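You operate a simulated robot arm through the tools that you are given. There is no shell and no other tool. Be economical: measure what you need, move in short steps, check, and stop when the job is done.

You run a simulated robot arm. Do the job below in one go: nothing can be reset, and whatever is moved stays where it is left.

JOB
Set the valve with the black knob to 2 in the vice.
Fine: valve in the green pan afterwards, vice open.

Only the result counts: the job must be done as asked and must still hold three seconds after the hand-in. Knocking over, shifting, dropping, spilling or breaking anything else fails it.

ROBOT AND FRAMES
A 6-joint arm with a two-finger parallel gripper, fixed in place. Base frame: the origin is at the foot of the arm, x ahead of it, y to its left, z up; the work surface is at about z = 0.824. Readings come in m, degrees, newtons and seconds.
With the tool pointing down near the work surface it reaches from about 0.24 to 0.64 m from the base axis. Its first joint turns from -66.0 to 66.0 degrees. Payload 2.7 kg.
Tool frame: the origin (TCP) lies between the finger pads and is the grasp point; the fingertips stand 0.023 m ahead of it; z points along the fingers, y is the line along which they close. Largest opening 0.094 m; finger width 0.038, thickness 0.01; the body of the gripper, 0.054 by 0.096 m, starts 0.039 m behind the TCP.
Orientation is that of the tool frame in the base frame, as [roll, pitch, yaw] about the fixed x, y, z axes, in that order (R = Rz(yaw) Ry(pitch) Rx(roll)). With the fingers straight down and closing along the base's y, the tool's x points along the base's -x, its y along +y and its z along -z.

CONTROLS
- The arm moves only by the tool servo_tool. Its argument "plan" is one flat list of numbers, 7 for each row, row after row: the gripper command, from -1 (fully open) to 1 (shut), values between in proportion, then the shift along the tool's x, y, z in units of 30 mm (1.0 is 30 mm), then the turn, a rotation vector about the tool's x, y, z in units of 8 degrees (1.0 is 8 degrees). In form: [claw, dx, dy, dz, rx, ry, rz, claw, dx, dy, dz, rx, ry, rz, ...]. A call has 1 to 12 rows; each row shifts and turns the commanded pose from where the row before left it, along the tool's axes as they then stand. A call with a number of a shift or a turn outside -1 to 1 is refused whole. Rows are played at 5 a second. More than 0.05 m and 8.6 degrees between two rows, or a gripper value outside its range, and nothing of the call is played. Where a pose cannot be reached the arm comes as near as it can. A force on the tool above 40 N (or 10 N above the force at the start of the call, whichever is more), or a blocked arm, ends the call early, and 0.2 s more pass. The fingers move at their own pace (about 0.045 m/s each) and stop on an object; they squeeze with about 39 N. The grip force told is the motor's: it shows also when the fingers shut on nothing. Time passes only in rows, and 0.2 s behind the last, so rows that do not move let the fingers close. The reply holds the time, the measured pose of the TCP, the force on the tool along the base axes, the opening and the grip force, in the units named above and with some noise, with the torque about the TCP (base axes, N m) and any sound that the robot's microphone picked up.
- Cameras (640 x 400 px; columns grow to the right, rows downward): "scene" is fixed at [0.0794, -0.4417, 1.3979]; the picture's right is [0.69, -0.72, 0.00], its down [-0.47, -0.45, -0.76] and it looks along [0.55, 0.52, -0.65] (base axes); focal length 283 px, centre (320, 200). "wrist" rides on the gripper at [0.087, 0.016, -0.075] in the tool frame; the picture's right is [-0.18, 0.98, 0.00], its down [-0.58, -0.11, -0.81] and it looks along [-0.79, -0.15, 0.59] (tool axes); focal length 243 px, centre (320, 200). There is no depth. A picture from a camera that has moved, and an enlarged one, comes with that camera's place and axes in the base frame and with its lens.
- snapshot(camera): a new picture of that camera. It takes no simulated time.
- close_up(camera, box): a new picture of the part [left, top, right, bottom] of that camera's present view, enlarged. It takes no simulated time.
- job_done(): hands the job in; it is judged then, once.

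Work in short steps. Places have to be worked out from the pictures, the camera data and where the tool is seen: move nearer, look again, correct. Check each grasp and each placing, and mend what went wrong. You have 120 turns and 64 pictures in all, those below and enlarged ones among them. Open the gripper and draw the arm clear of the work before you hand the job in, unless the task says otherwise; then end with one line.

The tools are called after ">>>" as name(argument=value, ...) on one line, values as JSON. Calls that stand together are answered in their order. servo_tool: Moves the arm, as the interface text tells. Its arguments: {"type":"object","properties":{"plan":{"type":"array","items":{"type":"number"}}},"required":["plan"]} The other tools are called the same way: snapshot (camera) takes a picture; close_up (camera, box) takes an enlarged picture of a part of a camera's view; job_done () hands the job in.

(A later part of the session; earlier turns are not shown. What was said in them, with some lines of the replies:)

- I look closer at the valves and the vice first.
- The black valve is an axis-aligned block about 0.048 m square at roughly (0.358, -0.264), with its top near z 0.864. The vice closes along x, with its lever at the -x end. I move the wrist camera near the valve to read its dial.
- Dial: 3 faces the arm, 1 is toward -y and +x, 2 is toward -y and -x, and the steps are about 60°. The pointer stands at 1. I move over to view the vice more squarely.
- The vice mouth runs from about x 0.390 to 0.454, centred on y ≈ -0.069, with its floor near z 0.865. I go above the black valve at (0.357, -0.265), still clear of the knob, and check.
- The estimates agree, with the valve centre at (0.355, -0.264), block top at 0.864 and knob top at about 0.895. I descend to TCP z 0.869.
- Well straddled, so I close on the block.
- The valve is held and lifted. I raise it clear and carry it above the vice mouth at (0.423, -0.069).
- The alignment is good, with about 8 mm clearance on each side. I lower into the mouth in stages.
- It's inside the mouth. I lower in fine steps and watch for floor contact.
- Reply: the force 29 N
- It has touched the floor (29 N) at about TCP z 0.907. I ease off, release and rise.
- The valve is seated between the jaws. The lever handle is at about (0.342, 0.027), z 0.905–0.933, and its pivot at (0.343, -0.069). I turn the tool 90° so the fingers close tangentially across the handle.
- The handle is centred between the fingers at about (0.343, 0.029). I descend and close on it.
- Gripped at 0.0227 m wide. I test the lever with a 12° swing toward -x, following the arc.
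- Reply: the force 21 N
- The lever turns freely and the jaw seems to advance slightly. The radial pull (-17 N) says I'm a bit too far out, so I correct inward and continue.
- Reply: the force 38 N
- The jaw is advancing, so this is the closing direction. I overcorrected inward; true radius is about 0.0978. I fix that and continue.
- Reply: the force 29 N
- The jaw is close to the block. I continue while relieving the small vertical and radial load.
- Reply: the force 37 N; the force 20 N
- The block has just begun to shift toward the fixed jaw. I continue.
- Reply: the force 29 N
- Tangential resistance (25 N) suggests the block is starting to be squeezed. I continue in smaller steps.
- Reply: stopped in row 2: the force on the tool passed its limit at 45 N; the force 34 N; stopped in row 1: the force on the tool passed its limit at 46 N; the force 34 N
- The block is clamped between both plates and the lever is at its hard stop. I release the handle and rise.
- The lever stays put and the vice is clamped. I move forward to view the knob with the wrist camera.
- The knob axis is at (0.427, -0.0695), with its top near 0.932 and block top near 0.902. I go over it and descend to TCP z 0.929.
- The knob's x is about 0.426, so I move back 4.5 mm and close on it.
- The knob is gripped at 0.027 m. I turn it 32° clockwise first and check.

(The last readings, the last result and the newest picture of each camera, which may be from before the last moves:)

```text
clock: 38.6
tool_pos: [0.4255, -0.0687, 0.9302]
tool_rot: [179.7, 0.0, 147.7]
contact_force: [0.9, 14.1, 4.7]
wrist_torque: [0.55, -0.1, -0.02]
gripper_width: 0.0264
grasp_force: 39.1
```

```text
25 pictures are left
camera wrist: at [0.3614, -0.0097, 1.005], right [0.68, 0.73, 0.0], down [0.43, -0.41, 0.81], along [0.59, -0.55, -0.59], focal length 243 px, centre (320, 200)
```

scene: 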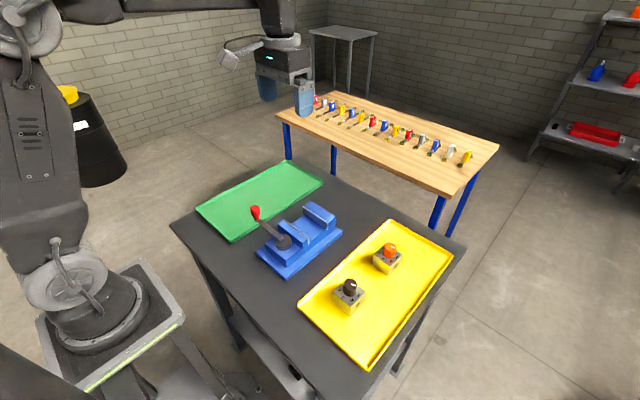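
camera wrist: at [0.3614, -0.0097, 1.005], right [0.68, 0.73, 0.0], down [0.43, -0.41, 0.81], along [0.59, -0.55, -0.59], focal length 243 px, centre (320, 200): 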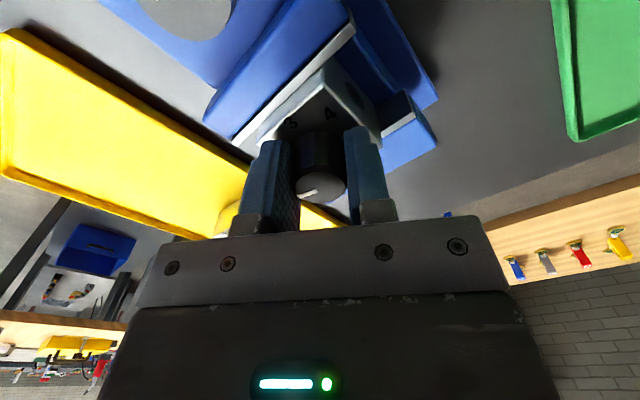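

The knob turns with the gripper. I continue another 26°.

>>> servo_tool(plan=[1, 0, 0, 0, 0, 0, 0.9, 1, 0, 0, 0, 0, 0, 0.9, 1, 0, 0, 0, 0, 0, 0.9, 1, 0, 0, 0, 0, 0, 0.55, 1, 0, 0, 0, 0, 0, 0])

>>> close_up(camera="scene", box=[270, 180, 350, 240])

```text
clock: 39.8
tool_pos: [0.4256, -0.0697, 0.9305]
tool_rot: [179.8, -0.1, 121.9]
contact_force: [7.3, 12.3, -4.6]
wrist_torque: [0.49, -0.36, 0.01]
gripper_width: 0.0264
grasp_force: 39.3
```

```text
6.67 times, centred on (310, 210) of scene
camera zoom: at [0.0797, -0.4414, 1.398], right [0.69, -0.72, 0.0], down [-0.47, -0.45, -0.76], along [0.55, 0.52, -0.65], focal length 1886 px, centre (387, 133)
```

zoom: 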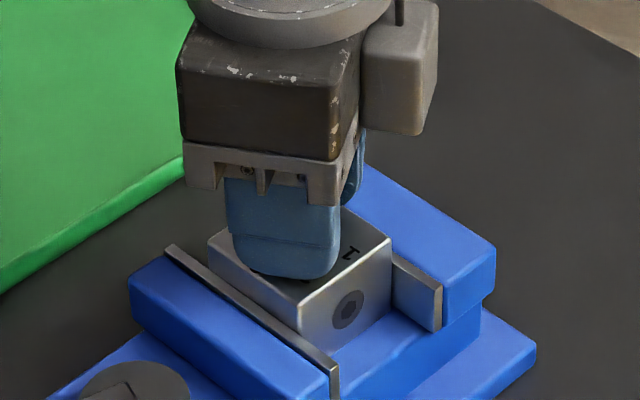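

Turned 58°. I release, rise and inspect the pointer.

>>> servo_tool(plan=[-1, 0, 0, 0, 0, 0, 0, -1, 0, 0, 0, 0, 0, 0, -1, 0, 0, 0, 0, 0, 0, -1, 0, 0, 0, 0, 0, 0, -1, 0, 0, -0.8, 0, 0, 0, -1, 0, 0, -1, 0, 0, 0, -1, 0, 0, -1, 0, 0, 0, -1, 0, 0, 0, 0, 0, 0])

>>> close_up(camera="scene", box=[270, 180, 350, 240])

>>> snapshot(camera="wrist")

```text
clock: 41.6
tool_pos: [0.4254, -0.0703, 1.0146]
tool_rot: [179.9, -0.1, 121.9]
contact_force: [-0.1, 0.2, 0.2]
wrist_torque: [-0.01, 0.0, 0.01]
gripper_width: 0.094
grasp_force: 0.2
```

```text
6.67 times, centred on (310, 210) of scene
camera zoom: at [0.0794, -0.4417, 1.3979], right [0.69, -0.72, 0.0], down [-0.47, -0.45, -0.76], along [0.55, 0.52, -0.65], focal length 1886 px, centre (387, 133)
```

zoom: 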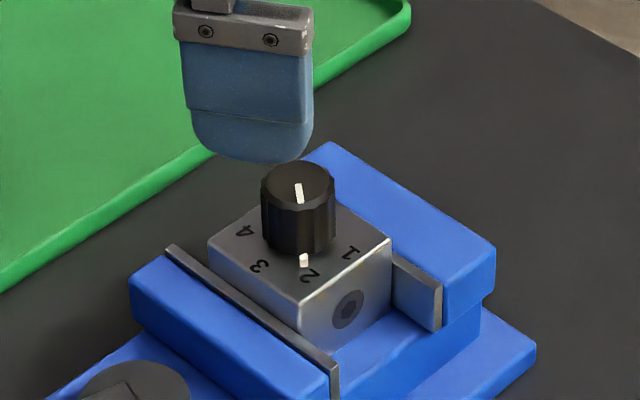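

```text
22 pictures are left
camera wrist: at [0.3941, 0.0122, 1.0906], right [0.93, 0.36, 0.0], down [0.21, -0.55, 0.8], along [0.29, -0.75, -0.59], focal length 243 px, centre (320, 200)
```

wrist: 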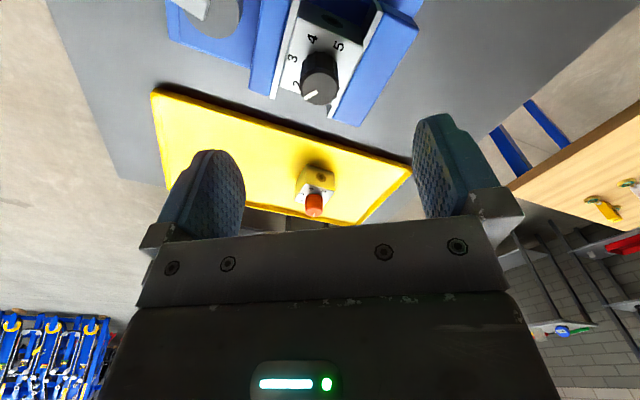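

>>> close_up(camera="wrist", box=[265, 10, 385, 115])

>>> close_up(camera="scene", box=[290, 193, 330, 223])

```text
3.81 times, centred on (325, 62) of wrist
camera zoom: at [0.3941, 0.0122, 1.0906], right [0.93, 0.36, 0.0], down [0.21, -0.55, 0.8], along [0.29, -0.75, -0.59], focal length 924 px, centre (301, 724)
```

zoom: 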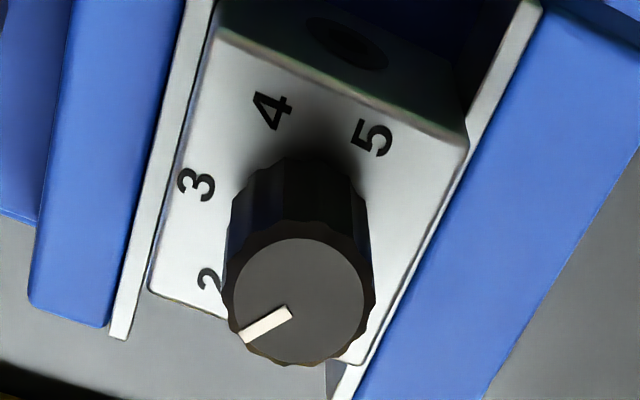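

```text
13.33 times, centred on (310, 208) of scene
camera zoom: at [0.0794, -0.4417, 1.3979], right [0.69, -0.72, 0.0], down [-0.47, -0.45, -0.76], along [0.55, 0.52, -0.65], focal length 3772 px, centre (453, 93)
```

zoom: 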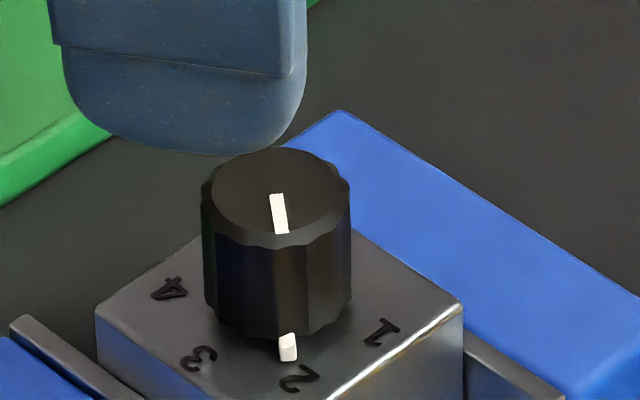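

Measured against the numerals (spacing ≈ 55°), the pointer sits about 3–4° past 2. I re-grip at the same yaw and turn back 3.5°.

>>> servo_tool(plan=[-1, 0, 0, 1, 0, 0, 0, -1, 0, 0, 1, 0, 0, 0, -1, 0, 0, 0.82, 0, 0, 0, -1, 0, 0, 0, 0, 0, 0, 1, 0, 0, 0, 0, 0, 0, 1, 0, 0, 0, 0, 0, 0, 1, 0, 0, 0, 0, 0, 0, 1, 0, 0, 0, 0, 0, 0, 1, 0, 0, 0, 0, 0, 0, 1, 0, 0, 0, 0, 0, 0])

>>> servo_tool(plan=[1, 0, 0, 0, 0, 0, -0.22, 1, 0, 0, 0, 0, 0, -0.22, 1, 0, 0, 0, 0, 0, 0, -1, 0, 0, 0, 0, 0, 0, -1, 0, 0, 0, 0, 0, 0, -1, 0, 0, 0, 0, 0, 0, -1, 0, 0, 0, 0, 0, 0, -1, 0, 0, -0.8, 0, 0, 0, -1, 0, 0, -1, 0, 0, 0, -1, 0, 0, -1, 0, 0, 0, -1, 0, 0, 0, 0, 0, 0])

>>> close_up(camera="wrist", box=[265, 10, 385, 115])

>>> close_up(camera="scene", box=[290, 193, 330, 223])

```text
clock: 43.8
tool_pos: [0.424, -0.0689, 0.9315]
tool_rot: [179.9, -0.1, 122.0]
contact_force: [0.7, -0.4, 0.6]
wrist_torque: [0.09, -0.17, 0.0]
gripper_width: 0.0265
grasp_force: 38.6
```

```text
clock: 46.2
tool_pos: [0.4233, -0.0701, 1.0138]
tool_rot: [179.8, -0.2, 125.5]
contact_force: [-0.2, 0.3, -0.1]
wrist_torque: [0.02, 0.02, 0.0]
gripper_width: 0.0941
grasp_force: 0.1
```

```text
3.81 times, centred on (325, 62) of wrist
camera zoom: at [0.3869, 0.0095, 1.0888], right [0.91, 0.42, 0.0], down [0.25, -0.54, 0.8], along [0.34, -0.73, -0.59], focal length 924 px, centre (301, 724)
```

zoom: 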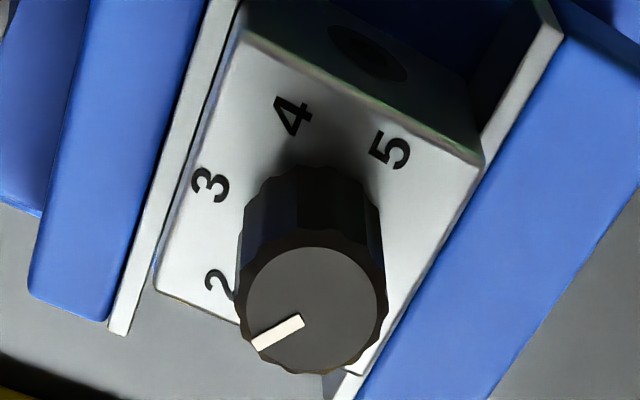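

```text
13.33 times, centred on (310, 208) of scene
camera zoom: at [0.0794, -0.4417, 1.3979], right [0.69, -0.72, 0.0], down [-0.47, -0.45, -0.76], along [0.55, 0.52, -0.65], focal length 3772 px, centre (453, 93)
```

zoom: 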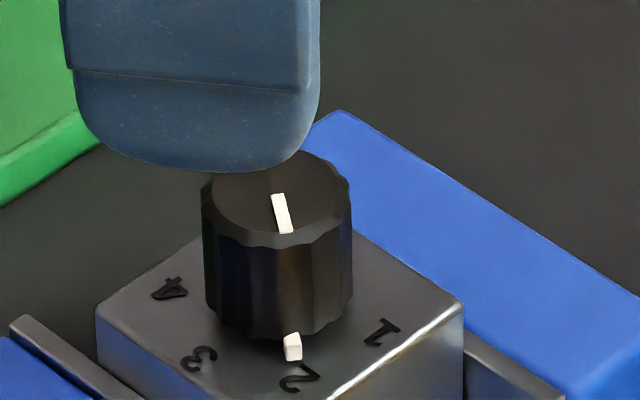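

The pointer is now on 2 (about 34°, same bearing as the numeral). Next I reopen the vice: rotate the tool back and move over the handle.

>>> servo_tool(plan=[-1, 0, 0, 0, 0, 0, -1, -1, 0, 0, 0, 0, 0, -1, -1, 0, 0, 0, 0, 0, -1, -1, 0, 0, 0, 0, 0, -1, -1, 0, 0, 0, 0, 0, -1, -1, 0, 0, 0, 0, 0, -1, -1, 0.98, -0.028, 0, 0, 0, 0, -1, 0.98, -0.028, 0, 0, 0, 0, -1, 0.98, -0.028, 0, 0, 0, 0, -1, 0.98, -0.028, 0, 0, 0, 0, -1, 0.98, -0.028, 0, 0, 0, 0, -1, 0.98, -0.028, 0, 0, 0, 0])

>>> snapshot(camera="wrist")

```text
clock: 48.8
tool_pos: [0.2491, -0.0542, 1.0117]
tool_rot: [179.8, 0.0, 173.5]
contact_force: [0.1, -0.1, 0.4]
wrist_torque: [-0.02, 0.02, 0.02]
gripper_width: 0.0943
grasp_force: 0.0
```

```text
17 pictures are left
camera wrist: at [0.1654, -0.0282, 1.0866], right [0.29, 0.96, 0.0], down [0.56, -0.18, 0.81], along [0.77, -0.23, -0.59], focal length 243 px, centre (320, 200)
```

wrist: 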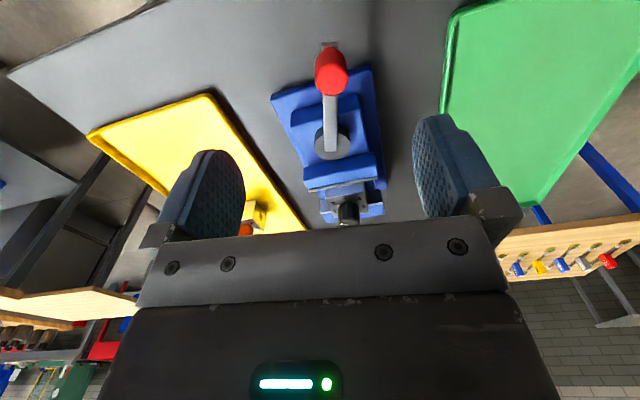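

>>> servo_tool(plan=[-1, 0.1, 0.05, 0.9, 0, 0, 0, -1, 0, 0, 0.9, 0, 0, 0, -1, 0, 0, 0.9, 0, 0, 0, -1, 0, 0, 0.3, 0, 0, 0, -1, 0, 0, 0, 0, 0, 0])

>>> snapshot(camera="wrist")

```text
clock: 50.0
tool_pos: [0.2479, -0.0533, 0.9232]
tool_rot: [179.8, 0.1, 173.5]
contact_force: [0.8, -0.6, 0.1]
wrist_torque: [0.01, -0.05, -0.03]
gripper_width: 0.0938
grasp_force: 0.0
```

```text
16 pictures are left
camera wrist: at [0.163, -0.027, 0.9975], right [0.29, 0.96, 0.0], down [0.56, -0.18, 0.81], along [0.77, -0.23, -0.59], focal length 243 px, centre (320, 200)
```

wrist: 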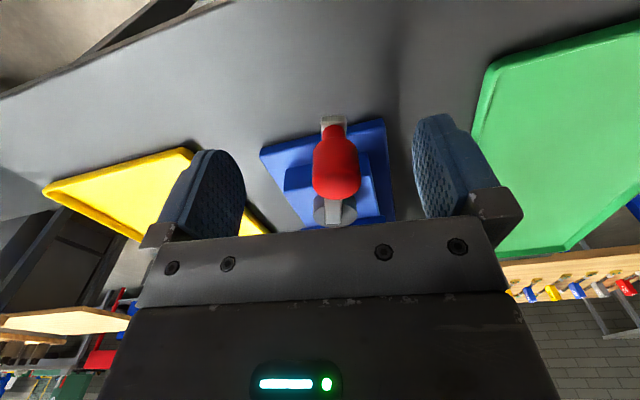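

The handle is about 7 mm to +y (lever angle ≈ 167°). I re-centre, match the yaw and grip.

>>> servo_tool(plan=[-1, 0.0, 0.22, 0, 0, 0, 0.75, -1, 0, 0, 0, 0, 0, 0, 1, 0, 0, 0, 0, 0, 0, 1, 0, 0, 0, 0, 0, 0, 1, 0, 0, 0, 0, 0, 0, 1, 0, 0, 0, 0, 0, 0, 1, 0, 0, 0, 0, 0, 0, 1, 0, 0, 0, 0, 0, 0])

```text
clock: 51.8
tool_pos: [0.2475, -0.0466, 0.9241]
tool_rot: [179.8, -0.1, 167.5]
contact_force: [-2.6, 10.4, 1.0]
wrist_torque: [-0.51, -0.15, 0.29]
gripper_width: 0.0229
grasp_force: 44.8
```

Gripped. I swing the lever back toward +y in steps.

>>> servo_tool(plan=[1, -0.008, 0.228, 0, 0, 0, 0.5, 1, -0.008, 0.228, 0, 0, 0, 0.5, 1, -0.008, 0.228, 0, 0, 0, 0.5, 1, -0.008, 0.228, 0, 0, 0, 0.5, 1, 0, 0, 0, 0, 0, 0])

```text
clock: 53.0
tool_pos: [0.2558, -0.0206, 0.9236]
tool_rot: [179.6, 0.1, 151.4]
contact_force: [7.6, -11.3, -2.4]
wrist_torque: [-1.01, -0.28, -0.23]
gripper_width: 0.023
grasp_force: 45.0
```

>>> servo_tool(plan=[1, -0.025, 0.228, 0, 0, 0, 0.5, 1, -0.008, 0.228, 0, 0, 0, 0.5, 1, -0.008, 0.228, 0, 0, 0, 0.5, 1, -0.008, 0.228, 0, 0, 0, 0.5, 1, -0.008, 0.228, 0, 0, 0, 0.5, 1, 0, 0, 0, 0, 0, 0])

```text
clock: 54.4
tool_pos: [0.2795, 0.0064, 0.9234]
tool_rot: [179.6, 0.0, 131.5]
contact_force: [10.7, -19.3, 18.3]
wrist_torque: [-1.15, 0.18, -0.11]
gripper_width: 0.0229
grasp_force: 44.7
```

>>> servo_tool(plan=[1, -0.035, 0.228, -0.008, 0, 0, 0.5, 1, -0.012, 0.226, 0, 0, 0, 0.5, 1, -0.008, 0.226, 0, 0, 0, 0.5, 1, -0.008, 0.226, 0, 0, 0, 0.5, 1, -0.008, 0.226, 0, 0, 0, 0.5, 1, 0, 0, 0, 0, 0, 0])

>>> close_up(camera="scene", box=[210, 150, 340, 260])

```text
clock: 55.8
tool_pos: [0.3058, 0.0224, 0.9234]
tool_rot: [179.8, -0.1, 111.5]
contact_force: [7.9, -34.4, 13.4]
wrist_torque: [-0.51, 0.4, -0.04]
gripper_width: 0.0228
grasp_force: 44.7
```

```text
3.64 times, centred on (275, 205) of scene
camera zoom: at [0.0795, -0.4425, 1.3976], right [0.69, -0.72, 0.0], down [-0.47, -0.45, -0.76], along [0.55, 0.52, -0.65], focal length 1029 px, centre (484, 182)
```

zoom: 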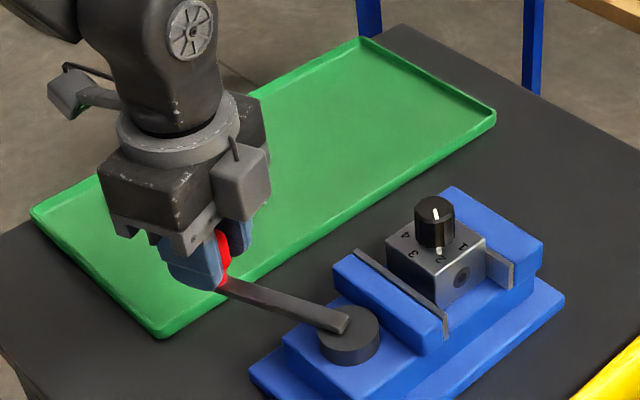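

The jaw is opening and the valve stays put. I correct inward and finish the swing to the original angle.

>>> servo_tool(plan=[1, -0.045, 0.22, -0.006, 0, 0, 0.5, 1, -0.014, 0.226, 0, 0, 0, 0.5, 1, -0.01, 0.226, 0, 0, 0, 0.5, 1, -0.008, 0.226, 0, 0, 0, 0.5, 1, -0.008, 0.226, 0, 0, 0, 0.5, 1, 0, 0, 0, 0, 0, 0])

>>> close_up(camera="scene", box=[210, 150, 340, 260])

```text
clock: 57.2
tool_pos: [0.3411, 0.0291, 0.9229]
tool_rot: [-180.0, -0.3, 91.3]
contact_force: [-4.3, 12.8, -18.6]
wrist_torque: [0.97, -0.38, -0.21]
gripper_width: 0.0228
grasp_force: 45.3
```

```text
3.64 times, centred on (275, 205) of scene
camera zoom: at [0.0795, -0.4414, 1.398], right [0.69, -0.72, 0.0], down [-0.47, -0.45, -0.76], along [0.55, 0.52, -0.65], focal length 1029 px, centre (484, 182)
```

zoom: 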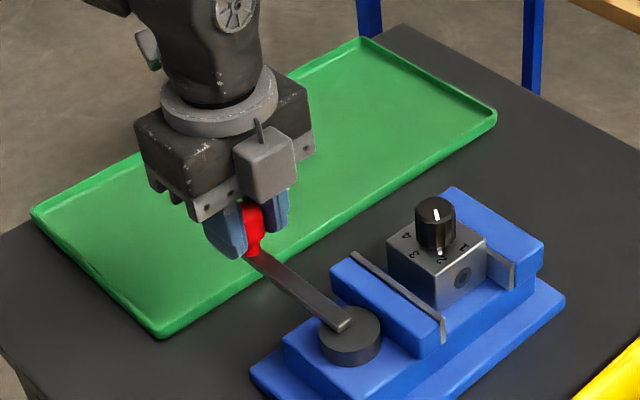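

The lever is back at its original place and the vice is open. I release and rise.

>>> servo_tool(plan=[-1, 0, 0, 0, 0, 0, 0, -1, 0, 0, 0, 0, 0, 0, -1, 0, 0, 0, 0, 0, 0, -1, 0, 0, 0, 0, 0, 0, -1, 0, 0, -0.9, 0, 0, 0, -1, 0, 0, -1, 0, 0, 0, -1, 0, 0, -1, 0, 0, 0, -1, 0, 0, 0, 0, 0, 0])

>>> servo_tool(plan=[-1, 0, 0, 0, 0, 0, -1, -1, 0, 0, 0, 0, 0, -1, -1, 0, 0, 0, 0, 0, -1, -1, 0, 0, 0, 0, 0, -1, -1, 0, 0, 0, 0, 0, -1, -1, 0, 0, 0, 0, 0, -1, -1, 0, 0, 0, 0, 0, -1, -1, 0, 0, 0, 0, 0, -1, -1, 0, 0, 0, 0, 0, -1, -1, 0, 0, 0, 0, 0, -1, -1, 0, 0, 0, 0, 0, -1, -1, 0, 0, 0, 0, 0, -0.08])

```text
clock: 59.0
tool_pos: [0.3381, 0.0271, 1.0129]
tool_rot: [179.8, -0.3, 91.5]
contact_force: [-0.4, -0.5, 0.0]
wrist_torque: [-0.01, 0.0, 0.0]
gripper_width: 0.094
grasp_force: 0.2
```

```text
clock: 61.6
tool_pos: [0.3396, 0.0281, 1.0111]
tool_rot: [179.8, 0.2, -179.7]
contact_force: [-0.3, -0.7, 0.0]
wrist_torque: [-0.02, 0.0, 0.0]
gripper_width: 0.0941
grasp_force: 0.0
```

>>> servo_tool(plan=[-1, -0.73, -0.81, 0, 0, 0, 0, -1, -0.73, -0.81, 0, 0, 0, 0, -1, -0.73, -0.81, 0, 0, 0, 0, -1, -0.73, -0.81, 0, 0, 0, 0, -1, 0, 0, 0.5, 0, 0, 0, -1, 0, 0, 0, 0, 0, 0])

>>> snapshot(camera="wrist")

```text
clock: 63.0
tool_pos: [0.4295, -0.0689, 0.9972]
tool_rot: [179.8, 0.2, -179.9]
contact_force: [1.0, 0.2, -0.6]
wrist_torque: [-0.02, -0.02, 0.02]
gripper_width: 0.0939
grasp_force: 0.0
```

```text
13 pictures are left
camera wrist: at [0.3436, -0.0524, 1.0708], right [0.18, 0.98, 0.0], down [0.58, -0.11, 0.81], along [0.79, -0.14, -0.59], focal length 243 px, centre (320, 200)
```

wrist: 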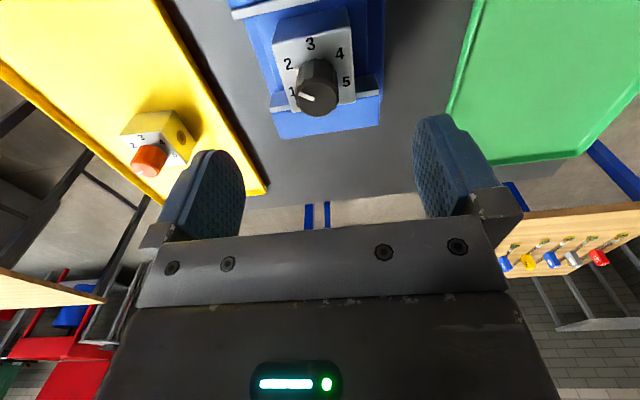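

The valve stands free at about (0.425, -0.068). I descend and grip the block as before.

>>> servo_tool(plan=[-1, 0.1, 0, 0.8, 0, 0, 0, -1, 0, 0, 0.8, 0, 0, 0, -1, 0, 0, 0.8, 0, 0, 0, -1, 0, 0, 0.53, 0, 0, 0, -1, 0, 0, 0, 0, 0, 0, 1, 0, 0, 0, 0, 0, 0, 1, 0, 0, 0, 0, 0, 0, 1, 0, 0, 0, 0, 0, 0, 1, 0, 0, 0, 0, 0, 0, 1, 0, 0, 0, 0, 0, 0])

```text
clock: 65.2
tool_pos: [0.4258, -0.0694, 0.9085]
tool_rot: [179.8, 0.1, -180.0]
contact_force: [0.2, 0.9, -0.2]
wrist_torque: [-0.07, -0.07, 0.03]
gripper_width: 0.0498
grasp_force: 39.1
```

Gripped at 0.050 m. I lift straight out and carry to the green pan's middle, about (0.426, 0.165).

>>> servo_tool(plan=[1, 0, 0, -0.5, 0, 0, 0, 1, 0, 0, -1, 0, 0, 0, 1, 0, 0, -1, 0, 0, 0, 1, 0, 0, -0.8, 0, 0, 0, 1, 0, 0.98, 0, 0, 0, 0, 1, 0, 0.98, 0, 0, 0, 0, 1, 0, 0.98, 0, 0, 0, 0, 1, 0, 0.98, 0, 0, 0, 0, 1, 0, 0.98, 0, 0, 0, 0, 1, 0, 0.98, 0, 0, 0, 0, 1, 0, 0.98, 0, 0, 0, 0, 1, 0, 0.98, 0, 0, 0, 0])

>>> servo_tool(plan=[1, 0, 0, 0.9, 0, 0, 0, 1, 0, 0, 0.9, 0, 0, 0, 1, 0, 0, 0.9, 0, 0, 0, 1, 0, 0, 0.7, 0, 0, 0, 1, 0, 0, 0, 0, 0, 0])

>>> close_up(camera="scene", box=[180, 120, 340, 260])

```text
clock: 67.8
tool_pos: [0.4249, 0.1675, 1.0062]
tool_rot: [179.7, 0.0, -179.9]
contact_force: [0.2, -0.6, -3.1]
wrist_torque: [0.03, -0.01, 0.03]
gripper_width: 0.0495
grasp_force: 39.5
```

```text
clock: 69.0
tool_pos: [0.4253, 0.1665, 0.9056]
tool_rot: [179.8, 0.0, -180.0]
contact_force: [0.1, -0.3, -2.9]
wrist_torque: [0.02, 0.03, 0.0]
gripper_width: 0.0498
grasp_force: 39.3
```

```text
2.86 times, centred on (260, 190) of scene
camera zoom: at [0.0795, -0.4417, 1.3979], right [0.69, -0.72, 0.0], down [-0.47, -0.45, -0.76], along [0.55, 0.52, -0.65], focal length 808 px, centre (491, 229)
```

zoom: 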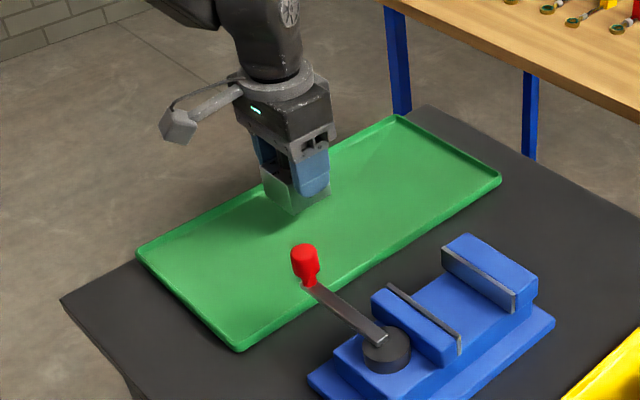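

Over the pan. I lower slowly until it touches.

>>> servo_tool(plan=[1, 0, 0, 0.4, 0, 0, 0, 1, 0, 0, 0.3, 0, 0, 0, 1, 0, 0, 0.2, 0, 0, 0, 1, 0, 0, 0.1, 0, 0, 0, 1, 0, 0, 0.1, 0, 0, 0, 1, 0, 0, 0.06, 0, 0, 0, 1, 0, 0, 0, 0, 0, 0])

```text
clock: 70.6
tool_pos: [0.4251, 0.166, 0.8696]
tool_rot: [179.8, 0.1, -179.9]
contact_force: [-0.1, 0.6, -2.8]
wrist_torque: [0.01, -0.01, 0.0]
gripper_width: 0.05
grasp_force: 39.3
```

>>> servo_tool(plan=[1, 0, 0, 0.04, 0, 0, 0, 1, 0, 0, 0.04, 0, 0, 0, 1, 0, 0, 0, 0, 0, 0])

```text
clock: 71.4
tool_pos: [0.4252, 0.1659, 0.8683]
tool_rot: [179.8, 0.1, -179.9]
contact_force: [-0.9, -0.6, -3.8]
wrist_torque: [-0.03, -0.03, -0.02]
gripper_width: 0.0495
grasp_force: 39.0
```

>>> servo_tool(plan=[1, 0, 0, 0.03, 0, 0, 0, 1, 0, 0, 0.03, 0, 0, 0, 1, 0, 0, 0, 0, 0, 0])

```text
clock: 72.2
tool_pos: [0.4243, 0.1666, 0.8673]
tool_rot: [179.8, 0.1, -179.9]
contact_force: [-3.2, -2.6, 9.9]
wrist_torque: [-0.42, 0.18, -0.11]
gripper_width: 0.0495
grasp_force: 38.8
```

It has touched down (force reversed to +10 N). I release, rise and inspect.

>>> servo_tool(plan=[-1, 0, 0, 0, 0, 0, 0, -1, 0, 0, 0, 0, 0, 0, -1, 0, 0, 0, 0, 0, 0, -1, 0, 0, 0, 0, 0, 0, -1, 0, 0, -0.5, 0, 0, 0, -1, 0, 0, -1, 0, 0, 0, -1, 0, 0, -1, 0, 0, 0, -1, 0, 0, -1, 0, 0, 0, -1, 0, 0, -1, 0, 0, 0, -1, 0, 0, -1, 0, 0, 0, -1, 0, 0, 0, 0, 0, 0])

>>> snapshot(camera="scene")

>>> close_up(camera="scene", box=[250, 150, 310, 200])

>>> close_up(camera="wrist", box=[260, 0, 380, 100])

```text
clock: 74.6
tool_pos: [0.4254, 0.166, 1.0315]
tool_rot: [179.8, 0.0, -179.9]
contact_force: [-0.8, 0.5, 0.3]
wrist_torque: [-0.02, 0.0, -0.03]
gripper_width: 0.0938
grasp_force: 0.0
```

```text
11 pictures are left
```

scene: 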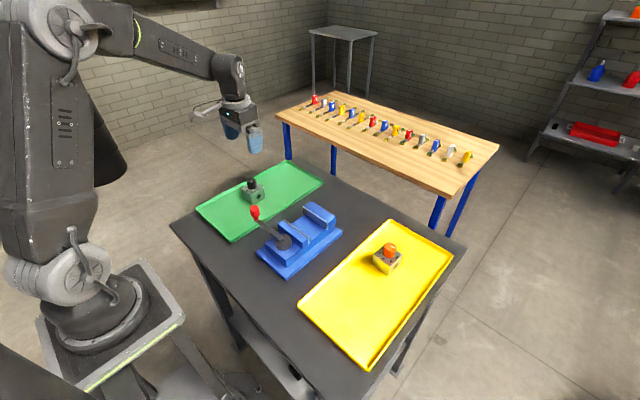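

```text
8.00 times, centred on (280, 175) of scene
camera zoom: at [0.0794, -0.4417, 1.3979], right [0.69, -0.72, 0.0], down [-0.47, -0.45, -0.76], along [0.55, 0.52, -0.65], focal length 2263 px, centre (640, 400)
```

zoom: 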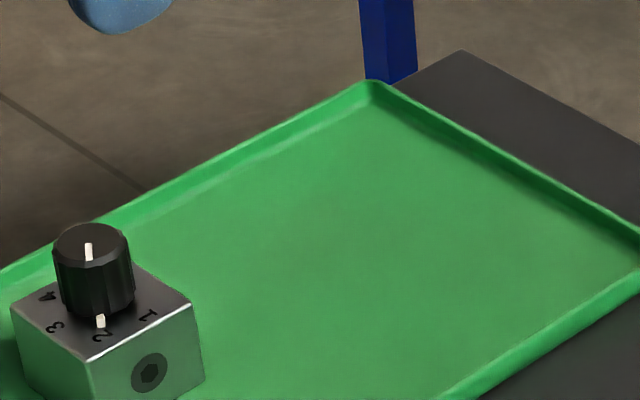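

```text
4.00 times, centred on (320, 50) of wrist
camera zoom: at [0.3398, 0.1821, 1.1062], right [0.18, 0.98, 0.0], down [0.58, -0.11, 0.81], along [0.79, -0.14, -0.59], focal length 970 px, centre (320, 800)
```

zoom: 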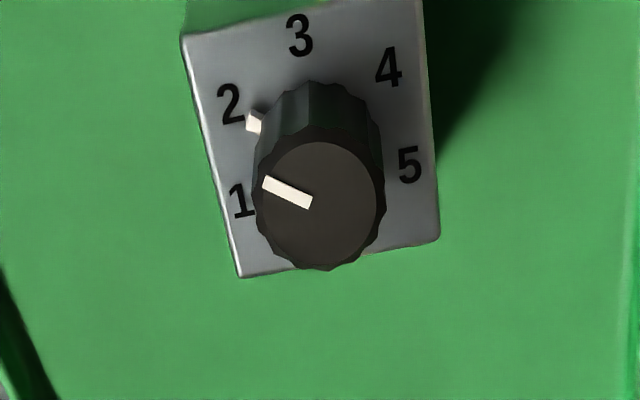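

The pointer tab lines up with 2, the valve stands upright in the green pan, the vice is open, and the orange valve is untouched. The gripper is open and clear, so I hand in.

>>> job_done()

```text
The job is handed in.
```

I set the black-knob valve to 2 while it was clamped in the vice. It now stands upright in the green pan, the vice is open again and the arm is clear.
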